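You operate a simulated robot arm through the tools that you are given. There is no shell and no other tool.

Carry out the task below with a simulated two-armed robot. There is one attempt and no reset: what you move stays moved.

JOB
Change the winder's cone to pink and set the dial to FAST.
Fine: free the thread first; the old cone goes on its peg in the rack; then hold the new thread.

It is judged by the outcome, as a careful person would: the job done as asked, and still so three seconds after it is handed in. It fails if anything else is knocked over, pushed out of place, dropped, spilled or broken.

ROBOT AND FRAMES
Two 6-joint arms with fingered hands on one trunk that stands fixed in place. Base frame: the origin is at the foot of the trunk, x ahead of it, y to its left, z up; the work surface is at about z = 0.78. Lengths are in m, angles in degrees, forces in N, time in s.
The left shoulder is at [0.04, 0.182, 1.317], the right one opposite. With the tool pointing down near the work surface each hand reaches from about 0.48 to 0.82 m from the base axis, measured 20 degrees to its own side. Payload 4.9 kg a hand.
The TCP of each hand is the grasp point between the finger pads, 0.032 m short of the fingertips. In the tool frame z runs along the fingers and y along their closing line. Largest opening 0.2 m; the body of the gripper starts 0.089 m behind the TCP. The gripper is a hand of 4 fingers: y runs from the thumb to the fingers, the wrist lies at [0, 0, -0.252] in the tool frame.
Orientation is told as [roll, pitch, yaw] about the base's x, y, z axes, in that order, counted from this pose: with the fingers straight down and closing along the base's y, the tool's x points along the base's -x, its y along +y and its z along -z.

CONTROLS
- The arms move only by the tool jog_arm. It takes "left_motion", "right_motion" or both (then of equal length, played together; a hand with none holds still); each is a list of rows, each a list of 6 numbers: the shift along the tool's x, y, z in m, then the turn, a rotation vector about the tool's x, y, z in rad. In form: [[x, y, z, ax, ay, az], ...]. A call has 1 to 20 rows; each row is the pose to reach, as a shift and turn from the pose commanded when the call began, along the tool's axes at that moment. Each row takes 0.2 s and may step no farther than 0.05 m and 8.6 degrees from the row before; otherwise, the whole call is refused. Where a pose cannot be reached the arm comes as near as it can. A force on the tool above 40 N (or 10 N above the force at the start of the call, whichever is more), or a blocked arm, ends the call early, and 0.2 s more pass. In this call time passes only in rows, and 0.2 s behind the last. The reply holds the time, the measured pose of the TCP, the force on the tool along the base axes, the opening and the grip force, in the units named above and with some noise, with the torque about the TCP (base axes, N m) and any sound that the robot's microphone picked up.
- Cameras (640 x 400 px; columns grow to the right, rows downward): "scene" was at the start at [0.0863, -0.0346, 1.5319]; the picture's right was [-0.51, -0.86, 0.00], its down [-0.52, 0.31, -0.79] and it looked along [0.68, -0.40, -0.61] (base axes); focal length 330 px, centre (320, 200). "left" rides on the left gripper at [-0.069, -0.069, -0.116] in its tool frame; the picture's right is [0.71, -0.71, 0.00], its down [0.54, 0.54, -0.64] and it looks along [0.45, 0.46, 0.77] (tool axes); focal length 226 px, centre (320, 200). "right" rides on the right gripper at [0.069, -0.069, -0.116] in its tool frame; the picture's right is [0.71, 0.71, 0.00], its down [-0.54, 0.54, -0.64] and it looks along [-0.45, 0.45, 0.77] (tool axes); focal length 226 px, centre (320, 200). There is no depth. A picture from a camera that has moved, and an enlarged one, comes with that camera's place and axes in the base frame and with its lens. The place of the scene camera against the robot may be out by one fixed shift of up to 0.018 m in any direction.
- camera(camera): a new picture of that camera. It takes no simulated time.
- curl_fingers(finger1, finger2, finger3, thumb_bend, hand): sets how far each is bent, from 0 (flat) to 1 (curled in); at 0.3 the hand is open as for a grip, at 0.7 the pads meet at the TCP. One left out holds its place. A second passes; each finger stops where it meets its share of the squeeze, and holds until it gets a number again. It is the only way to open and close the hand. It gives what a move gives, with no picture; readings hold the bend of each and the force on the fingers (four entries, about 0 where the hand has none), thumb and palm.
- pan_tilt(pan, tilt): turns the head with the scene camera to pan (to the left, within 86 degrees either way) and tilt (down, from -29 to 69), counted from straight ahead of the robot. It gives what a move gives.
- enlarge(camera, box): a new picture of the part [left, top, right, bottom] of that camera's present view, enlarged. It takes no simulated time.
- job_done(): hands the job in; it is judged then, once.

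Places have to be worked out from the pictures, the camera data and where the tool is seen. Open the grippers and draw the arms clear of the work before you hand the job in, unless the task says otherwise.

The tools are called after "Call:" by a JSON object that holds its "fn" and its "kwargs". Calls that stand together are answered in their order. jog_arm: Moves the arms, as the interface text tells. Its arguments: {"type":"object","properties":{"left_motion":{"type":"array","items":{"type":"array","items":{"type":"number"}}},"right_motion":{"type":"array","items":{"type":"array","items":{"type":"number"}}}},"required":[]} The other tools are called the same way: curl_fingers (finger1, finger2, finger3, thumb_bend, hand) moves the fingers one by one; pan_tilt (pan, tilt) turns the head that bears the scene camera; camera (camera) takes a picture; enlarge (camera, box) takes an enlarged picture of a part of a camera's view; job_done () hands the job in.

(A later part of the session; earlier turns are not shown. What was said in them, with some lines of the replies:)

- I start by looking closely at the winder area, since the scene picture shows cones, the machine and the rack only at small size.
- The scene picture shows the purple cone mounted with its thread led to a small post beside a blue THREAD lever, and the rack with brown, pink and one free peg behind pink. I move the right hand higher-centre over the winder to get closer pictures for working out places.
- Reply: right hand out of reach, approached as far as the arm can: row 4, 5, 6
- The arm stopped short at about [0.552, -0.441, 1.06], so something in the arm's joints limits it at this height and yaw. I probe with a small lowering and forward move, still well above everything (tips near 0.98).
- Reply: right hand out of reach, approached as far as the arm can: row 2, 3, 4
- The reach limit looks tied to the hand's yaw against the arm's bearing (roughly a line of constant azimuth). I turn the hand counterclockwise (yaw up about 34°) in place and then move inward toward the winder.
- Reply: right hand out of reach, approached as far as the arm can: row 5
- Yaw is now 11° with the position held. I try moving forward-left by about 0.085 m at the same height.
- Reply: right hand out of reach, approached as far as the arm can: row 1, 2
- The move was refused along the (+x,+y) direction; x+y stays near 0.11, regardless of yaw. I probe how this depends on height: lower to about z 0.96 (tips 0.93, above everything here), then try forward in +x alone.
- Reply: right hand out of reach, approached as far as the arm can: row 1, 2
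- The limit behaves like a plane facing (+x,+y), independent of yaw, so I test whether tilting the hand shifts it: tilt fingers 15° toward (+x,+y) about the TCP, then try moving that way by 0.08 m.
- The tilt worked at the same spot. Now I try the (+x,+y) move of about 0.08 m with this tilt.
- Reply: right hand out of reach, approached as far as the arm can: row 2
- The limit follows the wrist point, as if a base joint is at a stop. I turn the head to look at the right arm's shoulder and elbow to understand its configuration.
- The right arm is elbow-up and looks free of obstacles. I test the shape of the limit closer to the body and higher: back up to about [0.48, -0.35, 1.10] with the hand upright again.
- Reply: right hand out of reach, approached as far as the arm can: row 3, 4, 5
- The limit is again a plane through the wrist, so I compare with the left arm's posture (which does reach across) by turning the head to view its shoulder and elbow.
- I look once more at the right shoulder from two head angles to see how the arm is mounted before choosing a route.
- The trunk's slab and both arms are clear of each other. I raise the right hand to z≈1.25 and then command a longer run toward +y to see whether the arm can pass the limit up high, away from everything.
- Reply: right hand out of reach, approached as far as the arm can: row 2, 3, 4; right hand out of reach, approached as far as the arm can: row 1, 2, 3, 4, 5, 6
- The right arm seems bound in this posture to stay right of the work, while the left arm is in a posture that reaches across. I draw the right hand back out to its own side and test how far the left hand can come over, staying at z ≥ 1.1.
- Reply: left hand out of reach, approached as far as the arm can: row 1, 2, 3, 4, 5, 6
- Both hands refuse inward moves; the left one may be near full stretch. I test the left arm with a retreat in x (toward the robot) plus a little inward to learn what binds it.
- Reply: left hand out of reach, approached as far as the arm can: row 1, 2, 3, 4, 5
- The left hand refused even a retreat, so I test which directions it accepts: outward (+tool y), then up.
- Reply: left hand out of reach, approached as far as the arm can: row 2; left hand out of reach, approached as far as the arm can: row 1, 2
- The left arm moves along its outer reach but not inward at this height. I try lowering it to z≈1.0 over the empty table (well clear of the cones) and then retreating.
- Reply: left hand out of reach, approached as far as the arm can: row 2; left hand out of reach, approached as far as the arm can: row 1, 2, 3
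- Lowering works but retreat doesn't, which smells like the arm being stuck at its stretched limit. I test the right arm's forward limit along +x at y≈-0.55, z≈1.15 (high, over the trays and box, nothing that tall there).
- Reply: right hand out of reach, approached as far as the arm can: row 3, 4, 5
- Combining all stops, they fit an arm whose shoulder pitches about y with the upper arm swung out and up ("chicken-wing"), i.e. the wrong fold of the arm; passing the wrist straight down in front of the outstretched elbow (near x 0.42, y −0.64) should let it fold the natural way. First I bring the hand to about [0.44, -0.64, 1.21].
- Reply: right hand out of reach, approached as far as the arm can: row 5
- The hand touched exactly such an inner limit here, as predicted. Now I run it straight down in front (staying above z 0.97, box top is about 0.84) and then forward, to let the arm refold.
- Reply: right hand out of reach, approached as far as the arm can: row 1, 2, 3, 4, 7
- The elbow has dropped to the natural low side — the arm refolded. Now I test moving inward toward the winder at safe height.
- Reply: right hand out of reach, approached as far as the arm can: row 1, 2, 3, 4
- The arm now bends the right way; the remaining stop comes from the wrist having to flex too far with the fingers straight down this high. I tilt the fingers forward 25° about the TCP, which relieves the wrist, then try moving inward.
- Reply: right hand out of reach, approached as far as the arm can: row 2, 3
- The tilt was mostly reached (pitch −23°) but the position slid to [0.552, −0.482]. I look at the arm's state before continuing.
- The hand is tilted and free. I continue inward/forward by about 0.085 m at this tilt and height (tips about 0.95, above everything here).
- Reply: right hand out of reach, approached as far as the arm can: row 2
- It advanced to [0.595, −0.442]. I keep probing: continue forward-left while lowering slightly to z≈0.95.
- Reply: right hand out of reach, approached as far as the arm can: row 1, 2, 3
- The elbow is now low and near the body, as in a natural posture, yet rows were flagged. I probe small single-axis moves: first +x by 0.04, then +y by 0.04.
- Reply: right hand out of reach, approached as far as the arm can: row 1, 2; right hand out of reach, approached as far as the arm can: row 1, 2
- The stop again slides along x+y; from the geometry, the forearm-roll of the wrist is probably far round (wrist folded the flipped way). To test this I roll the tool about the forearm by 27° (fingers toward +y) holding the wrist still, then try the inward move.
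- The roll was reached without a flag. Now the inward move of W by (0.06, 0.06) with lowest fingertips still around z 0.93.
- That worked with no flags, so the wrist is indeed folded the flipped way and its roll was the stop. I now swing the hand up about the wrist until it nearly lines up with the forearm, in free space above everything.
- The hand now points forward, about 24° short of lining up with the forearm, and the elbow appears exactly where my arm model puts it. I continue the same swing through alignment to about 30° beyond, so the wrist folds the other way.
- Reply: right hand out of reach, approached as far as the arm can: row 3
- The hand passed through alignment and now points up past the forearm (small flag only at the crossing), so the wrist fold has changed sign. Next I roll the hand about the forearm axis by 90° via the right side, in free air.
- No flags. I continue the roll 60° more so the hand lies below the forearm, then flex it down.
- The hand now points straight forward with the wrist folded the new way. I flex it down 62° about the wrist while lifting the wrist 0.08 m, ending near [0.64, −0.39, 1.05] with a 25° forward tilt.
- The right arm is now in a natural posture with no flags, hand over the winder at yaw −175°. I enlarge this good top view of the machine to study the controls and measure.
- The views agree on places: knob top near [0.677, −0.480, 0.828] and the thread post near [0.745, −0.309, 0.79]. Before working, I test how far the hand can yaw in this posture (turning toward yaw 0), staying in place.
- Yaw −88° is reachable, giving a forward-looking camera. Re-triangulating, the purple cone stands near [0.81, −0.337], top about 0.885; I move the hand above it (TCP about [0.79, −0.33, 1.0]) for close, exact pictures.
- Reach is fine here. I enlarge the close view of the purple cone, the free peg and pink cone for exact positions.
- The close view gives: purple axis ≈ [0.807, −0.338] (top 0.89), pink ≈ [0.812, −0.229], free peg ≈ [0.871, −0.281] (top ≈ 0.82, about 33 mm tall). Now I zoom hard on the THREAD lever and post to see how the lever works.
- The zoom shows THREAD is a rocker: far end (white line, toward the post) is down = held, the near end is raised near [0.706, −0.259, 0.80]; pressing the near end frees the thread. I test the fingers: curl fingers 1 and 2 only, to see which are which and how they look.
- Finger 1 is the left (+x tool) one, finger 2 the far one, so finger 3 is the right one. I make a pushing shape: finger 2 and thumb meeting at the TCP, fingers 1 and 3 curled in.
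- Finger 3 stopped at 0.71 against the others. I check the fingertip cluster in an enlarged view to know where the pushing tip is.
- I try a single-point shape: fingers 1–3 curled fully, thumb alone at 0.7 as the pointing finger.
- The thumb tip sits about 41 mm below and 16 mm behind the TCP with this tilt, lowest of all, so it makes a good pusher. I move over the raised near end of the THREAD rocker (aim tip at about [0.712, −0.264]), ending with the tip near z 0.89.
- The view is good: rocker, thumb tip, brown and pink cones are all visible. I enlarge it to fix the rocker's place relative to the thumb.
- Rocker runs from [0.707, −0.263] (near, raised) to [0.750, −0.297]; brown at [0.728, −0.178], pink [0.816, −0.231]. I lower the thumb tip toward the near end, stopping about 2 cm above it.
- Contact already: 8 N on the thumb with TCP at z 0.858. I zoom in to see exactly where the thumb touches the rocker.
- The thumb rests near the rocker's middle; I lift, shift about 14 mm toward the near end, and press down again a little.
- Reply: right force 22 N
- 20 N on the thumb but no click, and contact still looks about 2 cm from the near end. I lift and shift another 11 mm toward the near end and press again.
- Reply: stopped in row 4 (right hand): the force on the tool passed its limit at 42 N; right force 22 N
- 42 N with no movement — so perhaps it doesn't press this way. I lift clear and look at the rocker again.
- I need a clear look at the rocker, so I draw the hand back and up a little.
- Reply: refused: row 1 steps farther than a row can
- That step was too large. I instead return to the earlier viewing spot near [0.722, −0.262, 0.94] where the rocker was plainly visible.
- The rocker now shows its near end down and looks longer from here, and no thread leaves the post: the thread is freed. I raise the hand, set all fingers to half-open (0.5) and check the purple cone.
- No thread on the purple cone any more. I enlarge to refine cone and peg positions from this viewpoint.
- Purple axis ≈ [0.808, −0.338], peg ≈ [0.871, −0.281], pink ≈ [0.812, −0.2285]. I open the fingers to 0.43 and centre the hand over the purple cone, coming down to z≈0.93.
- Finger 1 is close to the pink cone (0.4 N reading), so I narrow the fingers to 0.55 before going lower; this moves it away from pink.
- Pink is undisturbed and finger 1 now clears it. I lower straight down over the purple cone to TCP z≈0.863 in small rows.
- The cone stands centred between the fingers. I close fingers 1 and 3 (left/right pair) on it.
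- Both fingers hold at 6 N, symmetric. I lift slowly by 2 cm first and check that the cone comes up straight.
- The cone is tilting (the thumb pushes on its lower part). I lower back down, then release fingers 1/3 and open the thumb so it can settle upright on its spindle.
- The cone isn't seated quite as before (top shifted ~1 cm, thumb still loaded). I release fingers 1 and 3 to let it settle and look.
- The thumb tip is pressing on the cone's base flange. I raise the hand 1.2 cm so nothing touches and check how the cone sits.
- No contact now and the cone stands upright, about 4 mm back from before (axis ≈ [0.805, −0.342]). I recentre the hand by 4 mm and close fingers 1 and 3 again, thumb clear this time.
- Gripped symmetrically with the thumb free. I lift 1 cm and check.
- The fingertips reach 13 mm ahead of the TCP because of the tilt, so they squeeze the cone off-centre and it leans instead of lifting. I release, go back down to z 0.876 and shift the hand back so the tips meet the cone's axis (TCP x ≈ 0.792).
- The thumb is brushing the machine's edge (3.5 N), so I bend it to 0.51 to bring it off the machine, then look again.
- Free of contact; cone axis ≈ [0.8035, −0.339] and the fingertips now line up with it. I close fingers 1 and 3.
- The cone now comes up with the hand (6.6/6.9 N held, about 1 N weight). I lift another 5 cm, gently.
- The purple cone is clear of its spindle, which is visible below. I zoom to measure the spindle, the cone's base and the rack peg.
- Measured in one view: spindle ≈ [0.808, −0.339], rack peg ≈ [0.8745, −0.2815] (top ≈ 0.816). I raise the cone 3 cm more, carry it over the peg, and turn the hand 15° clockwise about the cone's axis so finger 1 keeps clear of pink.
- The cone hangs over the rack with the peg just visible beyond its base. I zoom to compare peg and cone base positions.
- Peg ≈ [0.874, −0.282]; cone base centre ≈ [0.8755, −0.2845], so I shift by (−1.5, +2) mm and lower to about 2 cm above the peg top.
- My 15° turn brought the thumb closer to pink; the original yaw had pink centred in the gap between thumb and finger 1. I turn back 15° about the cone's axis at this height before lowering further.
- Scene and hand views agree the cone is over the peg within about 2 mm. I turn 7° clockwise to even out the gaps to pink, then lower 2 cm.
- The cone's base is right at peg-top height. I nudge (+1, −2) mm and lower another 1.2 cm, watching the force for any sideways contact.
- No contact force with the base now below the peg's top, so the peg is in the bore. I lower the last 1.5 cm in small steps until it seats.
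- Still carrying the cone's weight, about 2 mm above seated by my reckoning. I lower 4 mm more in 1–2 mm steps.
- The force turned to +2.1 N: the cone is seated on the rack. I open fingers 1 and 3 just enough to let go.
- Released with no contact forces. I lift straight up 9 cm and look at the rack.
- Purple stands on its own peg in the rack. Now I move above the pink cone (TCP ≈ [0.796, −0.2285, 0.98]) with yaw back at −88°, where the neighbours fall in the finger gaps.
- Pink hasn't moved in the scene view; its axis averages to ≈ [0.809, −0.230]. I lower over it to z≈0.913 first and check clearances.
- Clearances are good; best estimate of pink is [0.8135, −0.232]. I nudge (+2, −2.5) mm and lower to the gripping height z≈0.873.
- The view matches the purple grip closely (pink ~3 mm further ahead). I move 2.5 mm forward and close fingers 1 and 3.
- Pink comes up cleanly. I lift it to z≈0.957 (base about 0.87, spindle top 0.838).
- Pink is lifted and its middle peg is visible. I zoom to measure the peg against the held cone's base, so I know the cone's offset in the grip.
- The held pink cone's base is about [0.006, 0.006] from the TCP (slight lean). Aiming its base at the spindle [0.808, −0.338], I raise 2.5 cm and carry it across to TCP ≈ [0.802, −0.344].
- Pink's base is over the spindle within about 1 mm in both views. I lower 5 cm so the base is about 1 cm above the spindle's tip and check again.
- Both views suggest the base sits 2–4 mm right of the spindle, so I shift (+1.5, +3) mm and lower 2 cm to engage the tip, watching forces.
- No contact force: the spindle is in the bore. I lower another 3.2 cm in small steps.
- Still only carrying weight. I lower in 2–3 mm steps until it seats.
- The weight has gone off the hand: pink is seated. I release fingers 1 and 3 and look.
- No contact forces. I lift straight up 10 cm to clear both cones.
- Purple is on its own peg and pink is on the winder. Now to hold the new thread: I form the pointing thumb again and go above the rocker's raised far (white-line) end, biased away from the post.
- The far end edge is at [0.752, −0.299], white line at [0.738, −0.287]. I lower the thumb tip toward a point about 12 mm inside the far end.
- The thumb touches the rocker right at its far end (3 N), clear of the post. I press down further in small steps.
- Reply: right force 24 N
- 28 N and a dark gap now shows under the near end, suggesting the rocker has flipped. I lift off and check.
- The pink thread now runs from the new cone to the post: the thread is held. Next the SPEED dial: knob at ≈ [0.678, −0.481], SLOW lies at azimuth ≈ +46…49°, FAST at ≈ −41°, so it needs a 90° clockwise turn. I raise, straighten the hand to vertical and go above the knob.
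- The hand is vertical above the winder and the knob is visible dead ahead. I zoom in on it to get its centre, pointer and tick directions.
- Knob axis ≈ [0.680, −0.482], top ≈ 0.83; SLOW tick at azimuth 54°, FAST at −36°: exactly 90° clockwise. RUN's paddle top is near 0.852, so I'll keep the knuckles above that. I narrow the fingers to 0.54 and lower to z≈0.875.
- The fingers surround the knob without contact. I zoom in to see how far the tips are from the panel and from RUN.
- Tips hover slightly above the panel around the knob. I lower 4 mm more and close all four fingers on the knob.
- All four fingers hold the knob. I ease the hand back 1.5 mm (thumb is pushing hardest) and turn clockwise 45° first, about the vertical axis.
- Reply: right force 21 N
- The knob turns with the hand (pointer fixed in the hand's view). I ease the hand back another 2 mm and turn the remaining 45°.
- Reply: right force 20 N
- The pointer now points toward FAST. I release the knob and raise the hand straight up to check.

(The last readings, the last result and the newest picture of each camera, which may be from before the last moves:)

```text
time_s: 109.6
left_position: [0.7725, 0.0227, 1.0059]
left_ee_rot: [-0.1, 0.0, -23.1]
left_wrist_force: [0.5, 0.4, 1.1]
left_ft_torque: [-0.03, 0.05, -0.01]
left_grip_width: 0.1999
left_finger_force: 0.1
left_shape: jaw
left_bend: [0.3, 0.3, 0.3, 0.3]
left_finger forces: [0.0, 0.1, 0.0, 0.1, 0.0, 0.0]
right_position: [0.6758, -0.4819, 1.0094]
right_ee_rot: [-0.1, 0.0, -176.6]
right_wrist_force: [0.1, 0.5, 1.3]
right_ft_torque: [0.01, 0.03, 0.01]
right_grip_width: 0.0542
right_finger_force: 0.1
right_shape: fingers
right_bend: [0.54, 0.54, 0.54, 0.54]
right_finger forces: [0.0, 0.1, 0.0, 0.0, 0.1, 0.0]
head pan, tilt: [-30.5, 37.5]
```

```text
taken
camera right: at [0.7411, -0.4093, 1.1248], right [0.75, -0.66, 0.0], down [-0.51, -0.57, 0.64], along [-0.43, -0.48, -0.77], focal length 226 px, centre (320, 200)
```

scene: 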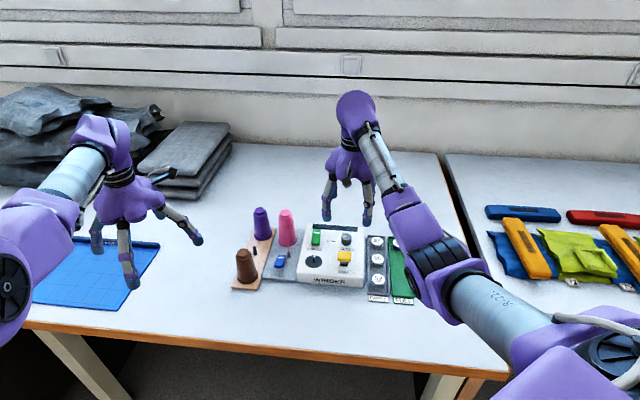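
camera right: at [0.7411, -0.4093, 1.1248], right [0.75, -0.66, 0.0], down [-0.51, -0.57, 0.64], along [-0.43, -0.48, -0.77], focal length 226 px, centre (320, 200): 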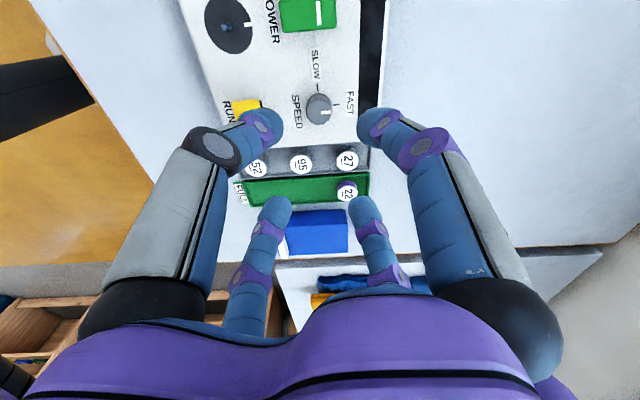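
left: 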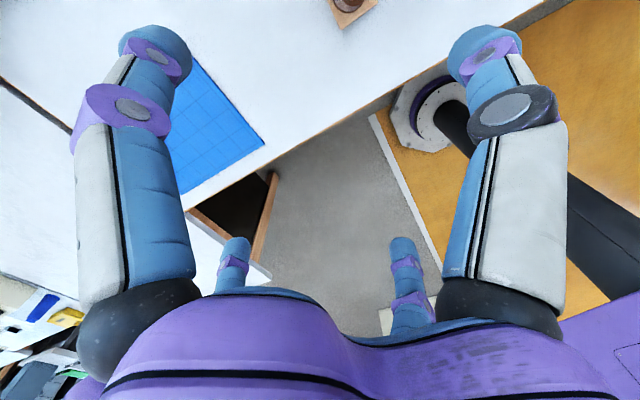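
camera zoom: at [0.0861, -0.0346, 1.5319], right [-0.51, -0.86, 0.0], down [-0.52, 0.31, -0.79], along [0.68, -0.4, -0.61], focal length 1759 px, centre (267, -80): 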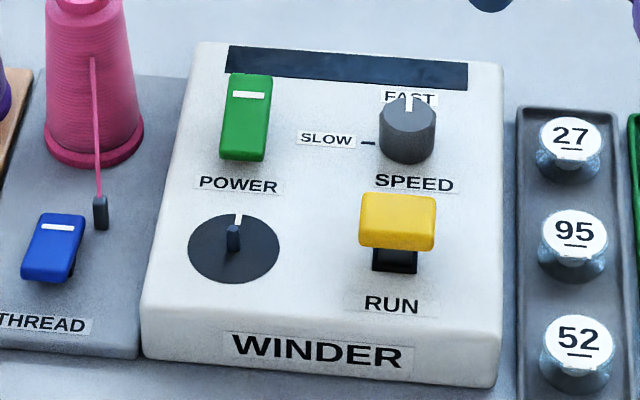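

The dial's pointer lines up with the FAST tick, the pink thread is held, and the machine and switches haven't shifted. I open the right hand and check the rack once more before withdrawing both arms.

Call:
{"fn": "curl_fingers", "kwargs": {"hand": "right", "finger1": 0.3, "finger2": 0.3, "finger3": 0.3, "thumb_bend": 0.3}}

Call:
{"fn": "enlarge", "kwargs": {"camera": "scene", "box": [225, 195, 315, 295]}}

Call:
{"fn": "jog_arm", "kwargs": {"right_motion": [[-0.0257, 0.0285, -0.006, 0, 0, 0], [-0.0515, 0.057, -0.012, 0, 0, 0], [-0.0772, 0.0856, -0.018, 0, 0, 0], [-0.103, 0.1141, -0.024, 0, 0, 0], [-0.1287, 0.1426, -0.03, 0, 0, 0]], "left_motion": [[0, 0.02, -0.03, 0, 0, 0], [0, 0.02, -0.06, 0, 0, 0], [0, 0.02, -0.09, 0, 0, 0], [0, 0.02, -0.12, 0, 0, 0], [0, 0.02, -0.14, 0, 0, 0]]}}

Call:
{"fn": "camera", "kwargs": {"camera": "scene"}}

```text
time_s: 110.6
left_position: [0.7723, 0.0233, 1.0064]
left_ee_rot: [-0.1, 0.2, -23.1]
left_wrist_force: [-0.3, 0.5, 1.1]
left_ft_torque: [0.01, -0.04, -0.01]
left_grip_width: 0.2002
left_finger_force: 0.0
left_shape: jaw
left_bend: [0.3, 0.3, 0.3, 0.3]
left_finger forces: [0.0, 0.0, 0.0, 0.0, 0.0, 0.0]
right_position: [0.6757, -0.4825, 1.0094]
right_ee_rot: [0.0, 0.1, -176.6]
right_wrist_force: [0.7, 0.3, -0.3]
right_ft_torque: [0.02, -0.03, -0.05]
right_grip_width: 0.1399
right_finger_force: 0.1
right_shape: fingers
right_bend: [0.3, 0.3, 0.3, 0.3]
right_finger forces: [0.0, 0.1, 0.0, 0.0, 0.0, 0.0]
head pan, tilt: [-30.5, 37.5]
```

```text
4.00 times, centred on (270, 245) of scene
camera zoom: at [0.0862, -0.0347, 1.5319], right [-0.51, -0.86, 0.0], down [-0.52, 0.31, -0.79], along [0.68, -0.4, -0.61], focal length 1319 px, centre (520, 20)
```

zoom: 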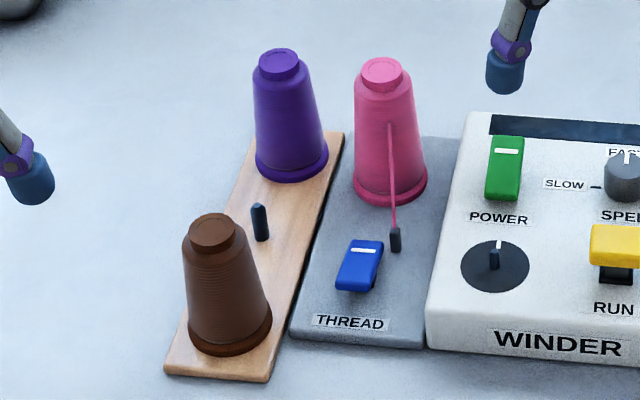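

```text
time_s: 111.8
left_position: [0.7781, 0.0419, 1.1462]
left_ee_rot: [-0.1, 0.1, -23.1]
left_wrist_force: [0.9, 0.2, 0.1]
left_ft_torque: [0.01, 0.0, -0.01]
left_grip_width: 0.1999
left_finger_force: 0.1
left_shape: jaw
left_bend: [0.3, 0.3, 0.3, 0.3]
left_finger forces: [0.1, 0.0, 0.0, 0.0, 0.0, 0.1]
right_position: [0.5562, -0.6324, 1.0371]
right_ee_rot: [0.0, -0.1, -176.5]
right_wrist_force: [-0.2, 0.5, -0.1]
right_ft_torque: [0.02, 0.02, -0.01]
right_grip_width: 0.1397
right_finger_force: 0.1
right_shape: fingers
right_bend: [0.3, 0.3, 0.3, 0.3]
right_finger forces: [0.0, 0.1, 0.0, 0.0, 0.0, 0.0]
right hand out of reach, approached as far as the arm can: row 2
head pan, tilt: [-30.5, 37.5]
```

```text
taken
```

scene: 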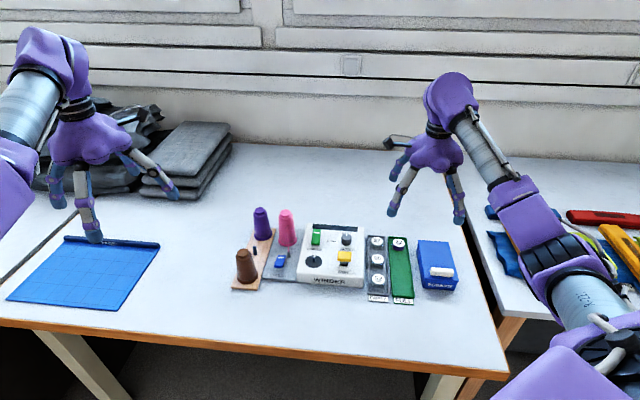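

Both hands are open and well clear. One last close look at the whole work before handing in.

Call:
{"fn": "enlarge", "kwargs": {"camera": "scene", "box": [225, 195, 475, 315]}}

Call:
{"fn": "enlarge", "kwargs": {"camera": "scene", "box": [325, 225, 365, 255]}}

```text
2.56 times, centred on (350, 255) of scene
camera zoom: at [0.0864, -0.0346, 1.5319], right [-0.51, -0.86, 0.0], down [-0.52, 0.31, -0.79], along [0.68, -0.4, -0.61], focal length 844 px, centre (243, 59)
```

zoom: 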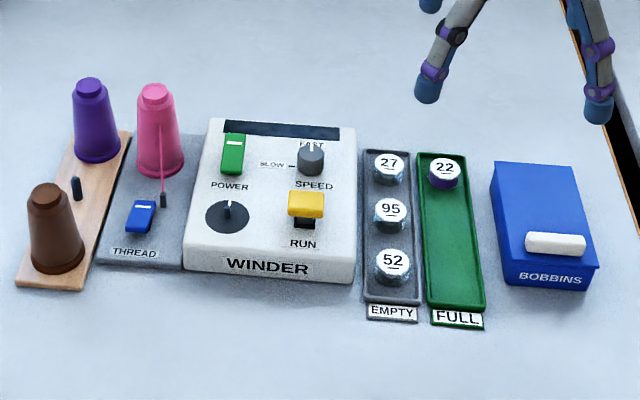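

```text
13.33 times, centred on (345, 240) of scene
camera zoom: at [0.0864, -0.0346, 1.5319], right [-0.51, -0.86, 0.0], down [-0.52, 0.31, -0.79], along [0.68, -0.4, -0.61], focal length 4398 px, centre (-13, -333)
```

zoom: 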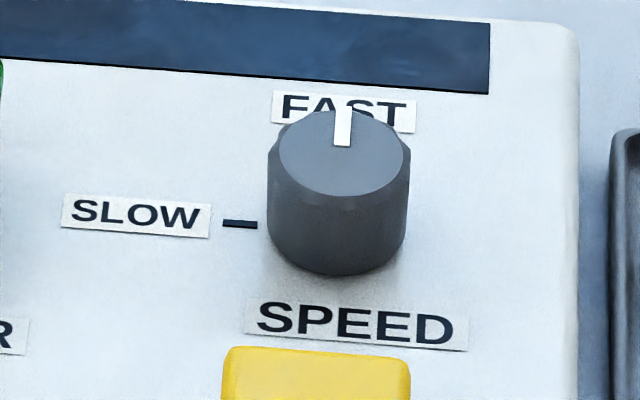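

Everything is as asked: purple is on its peg in the rack, pink is on the winder with its thread held, and the dial points at FAST. Nothing else has been moved, so I hand the job in.

Call:
{"fn": "job_done", "kwargs": {}}

```text
The job is handed in.
```

The winder now has the pink cone on it and the speed dial is set to FAST. I handed the job in, but I haven't been told the verdict.

- **Thread freed first:** I pressed the near end of the THREAD switch, and the purple thread came off the post.
- **Old cone:** the purple cone is upright on the peg that was empty at the start.
- **New cone:** the pink cone is seated on the winder. I set the THREAD switch back to hold, and its thread now runs to the post.
- **Dial:** I turned the SPEED knob a quarter turn clockwise, and its pointer lines up with the FAST mark.

My thumb brushed the edge of the winder once, and a finger came very close to the pink cone. Neither moved in the pictures. The final look showed the brown cone, bobbins, trays, box and other switches where they started. Both hands were open and clear when I handed it in.
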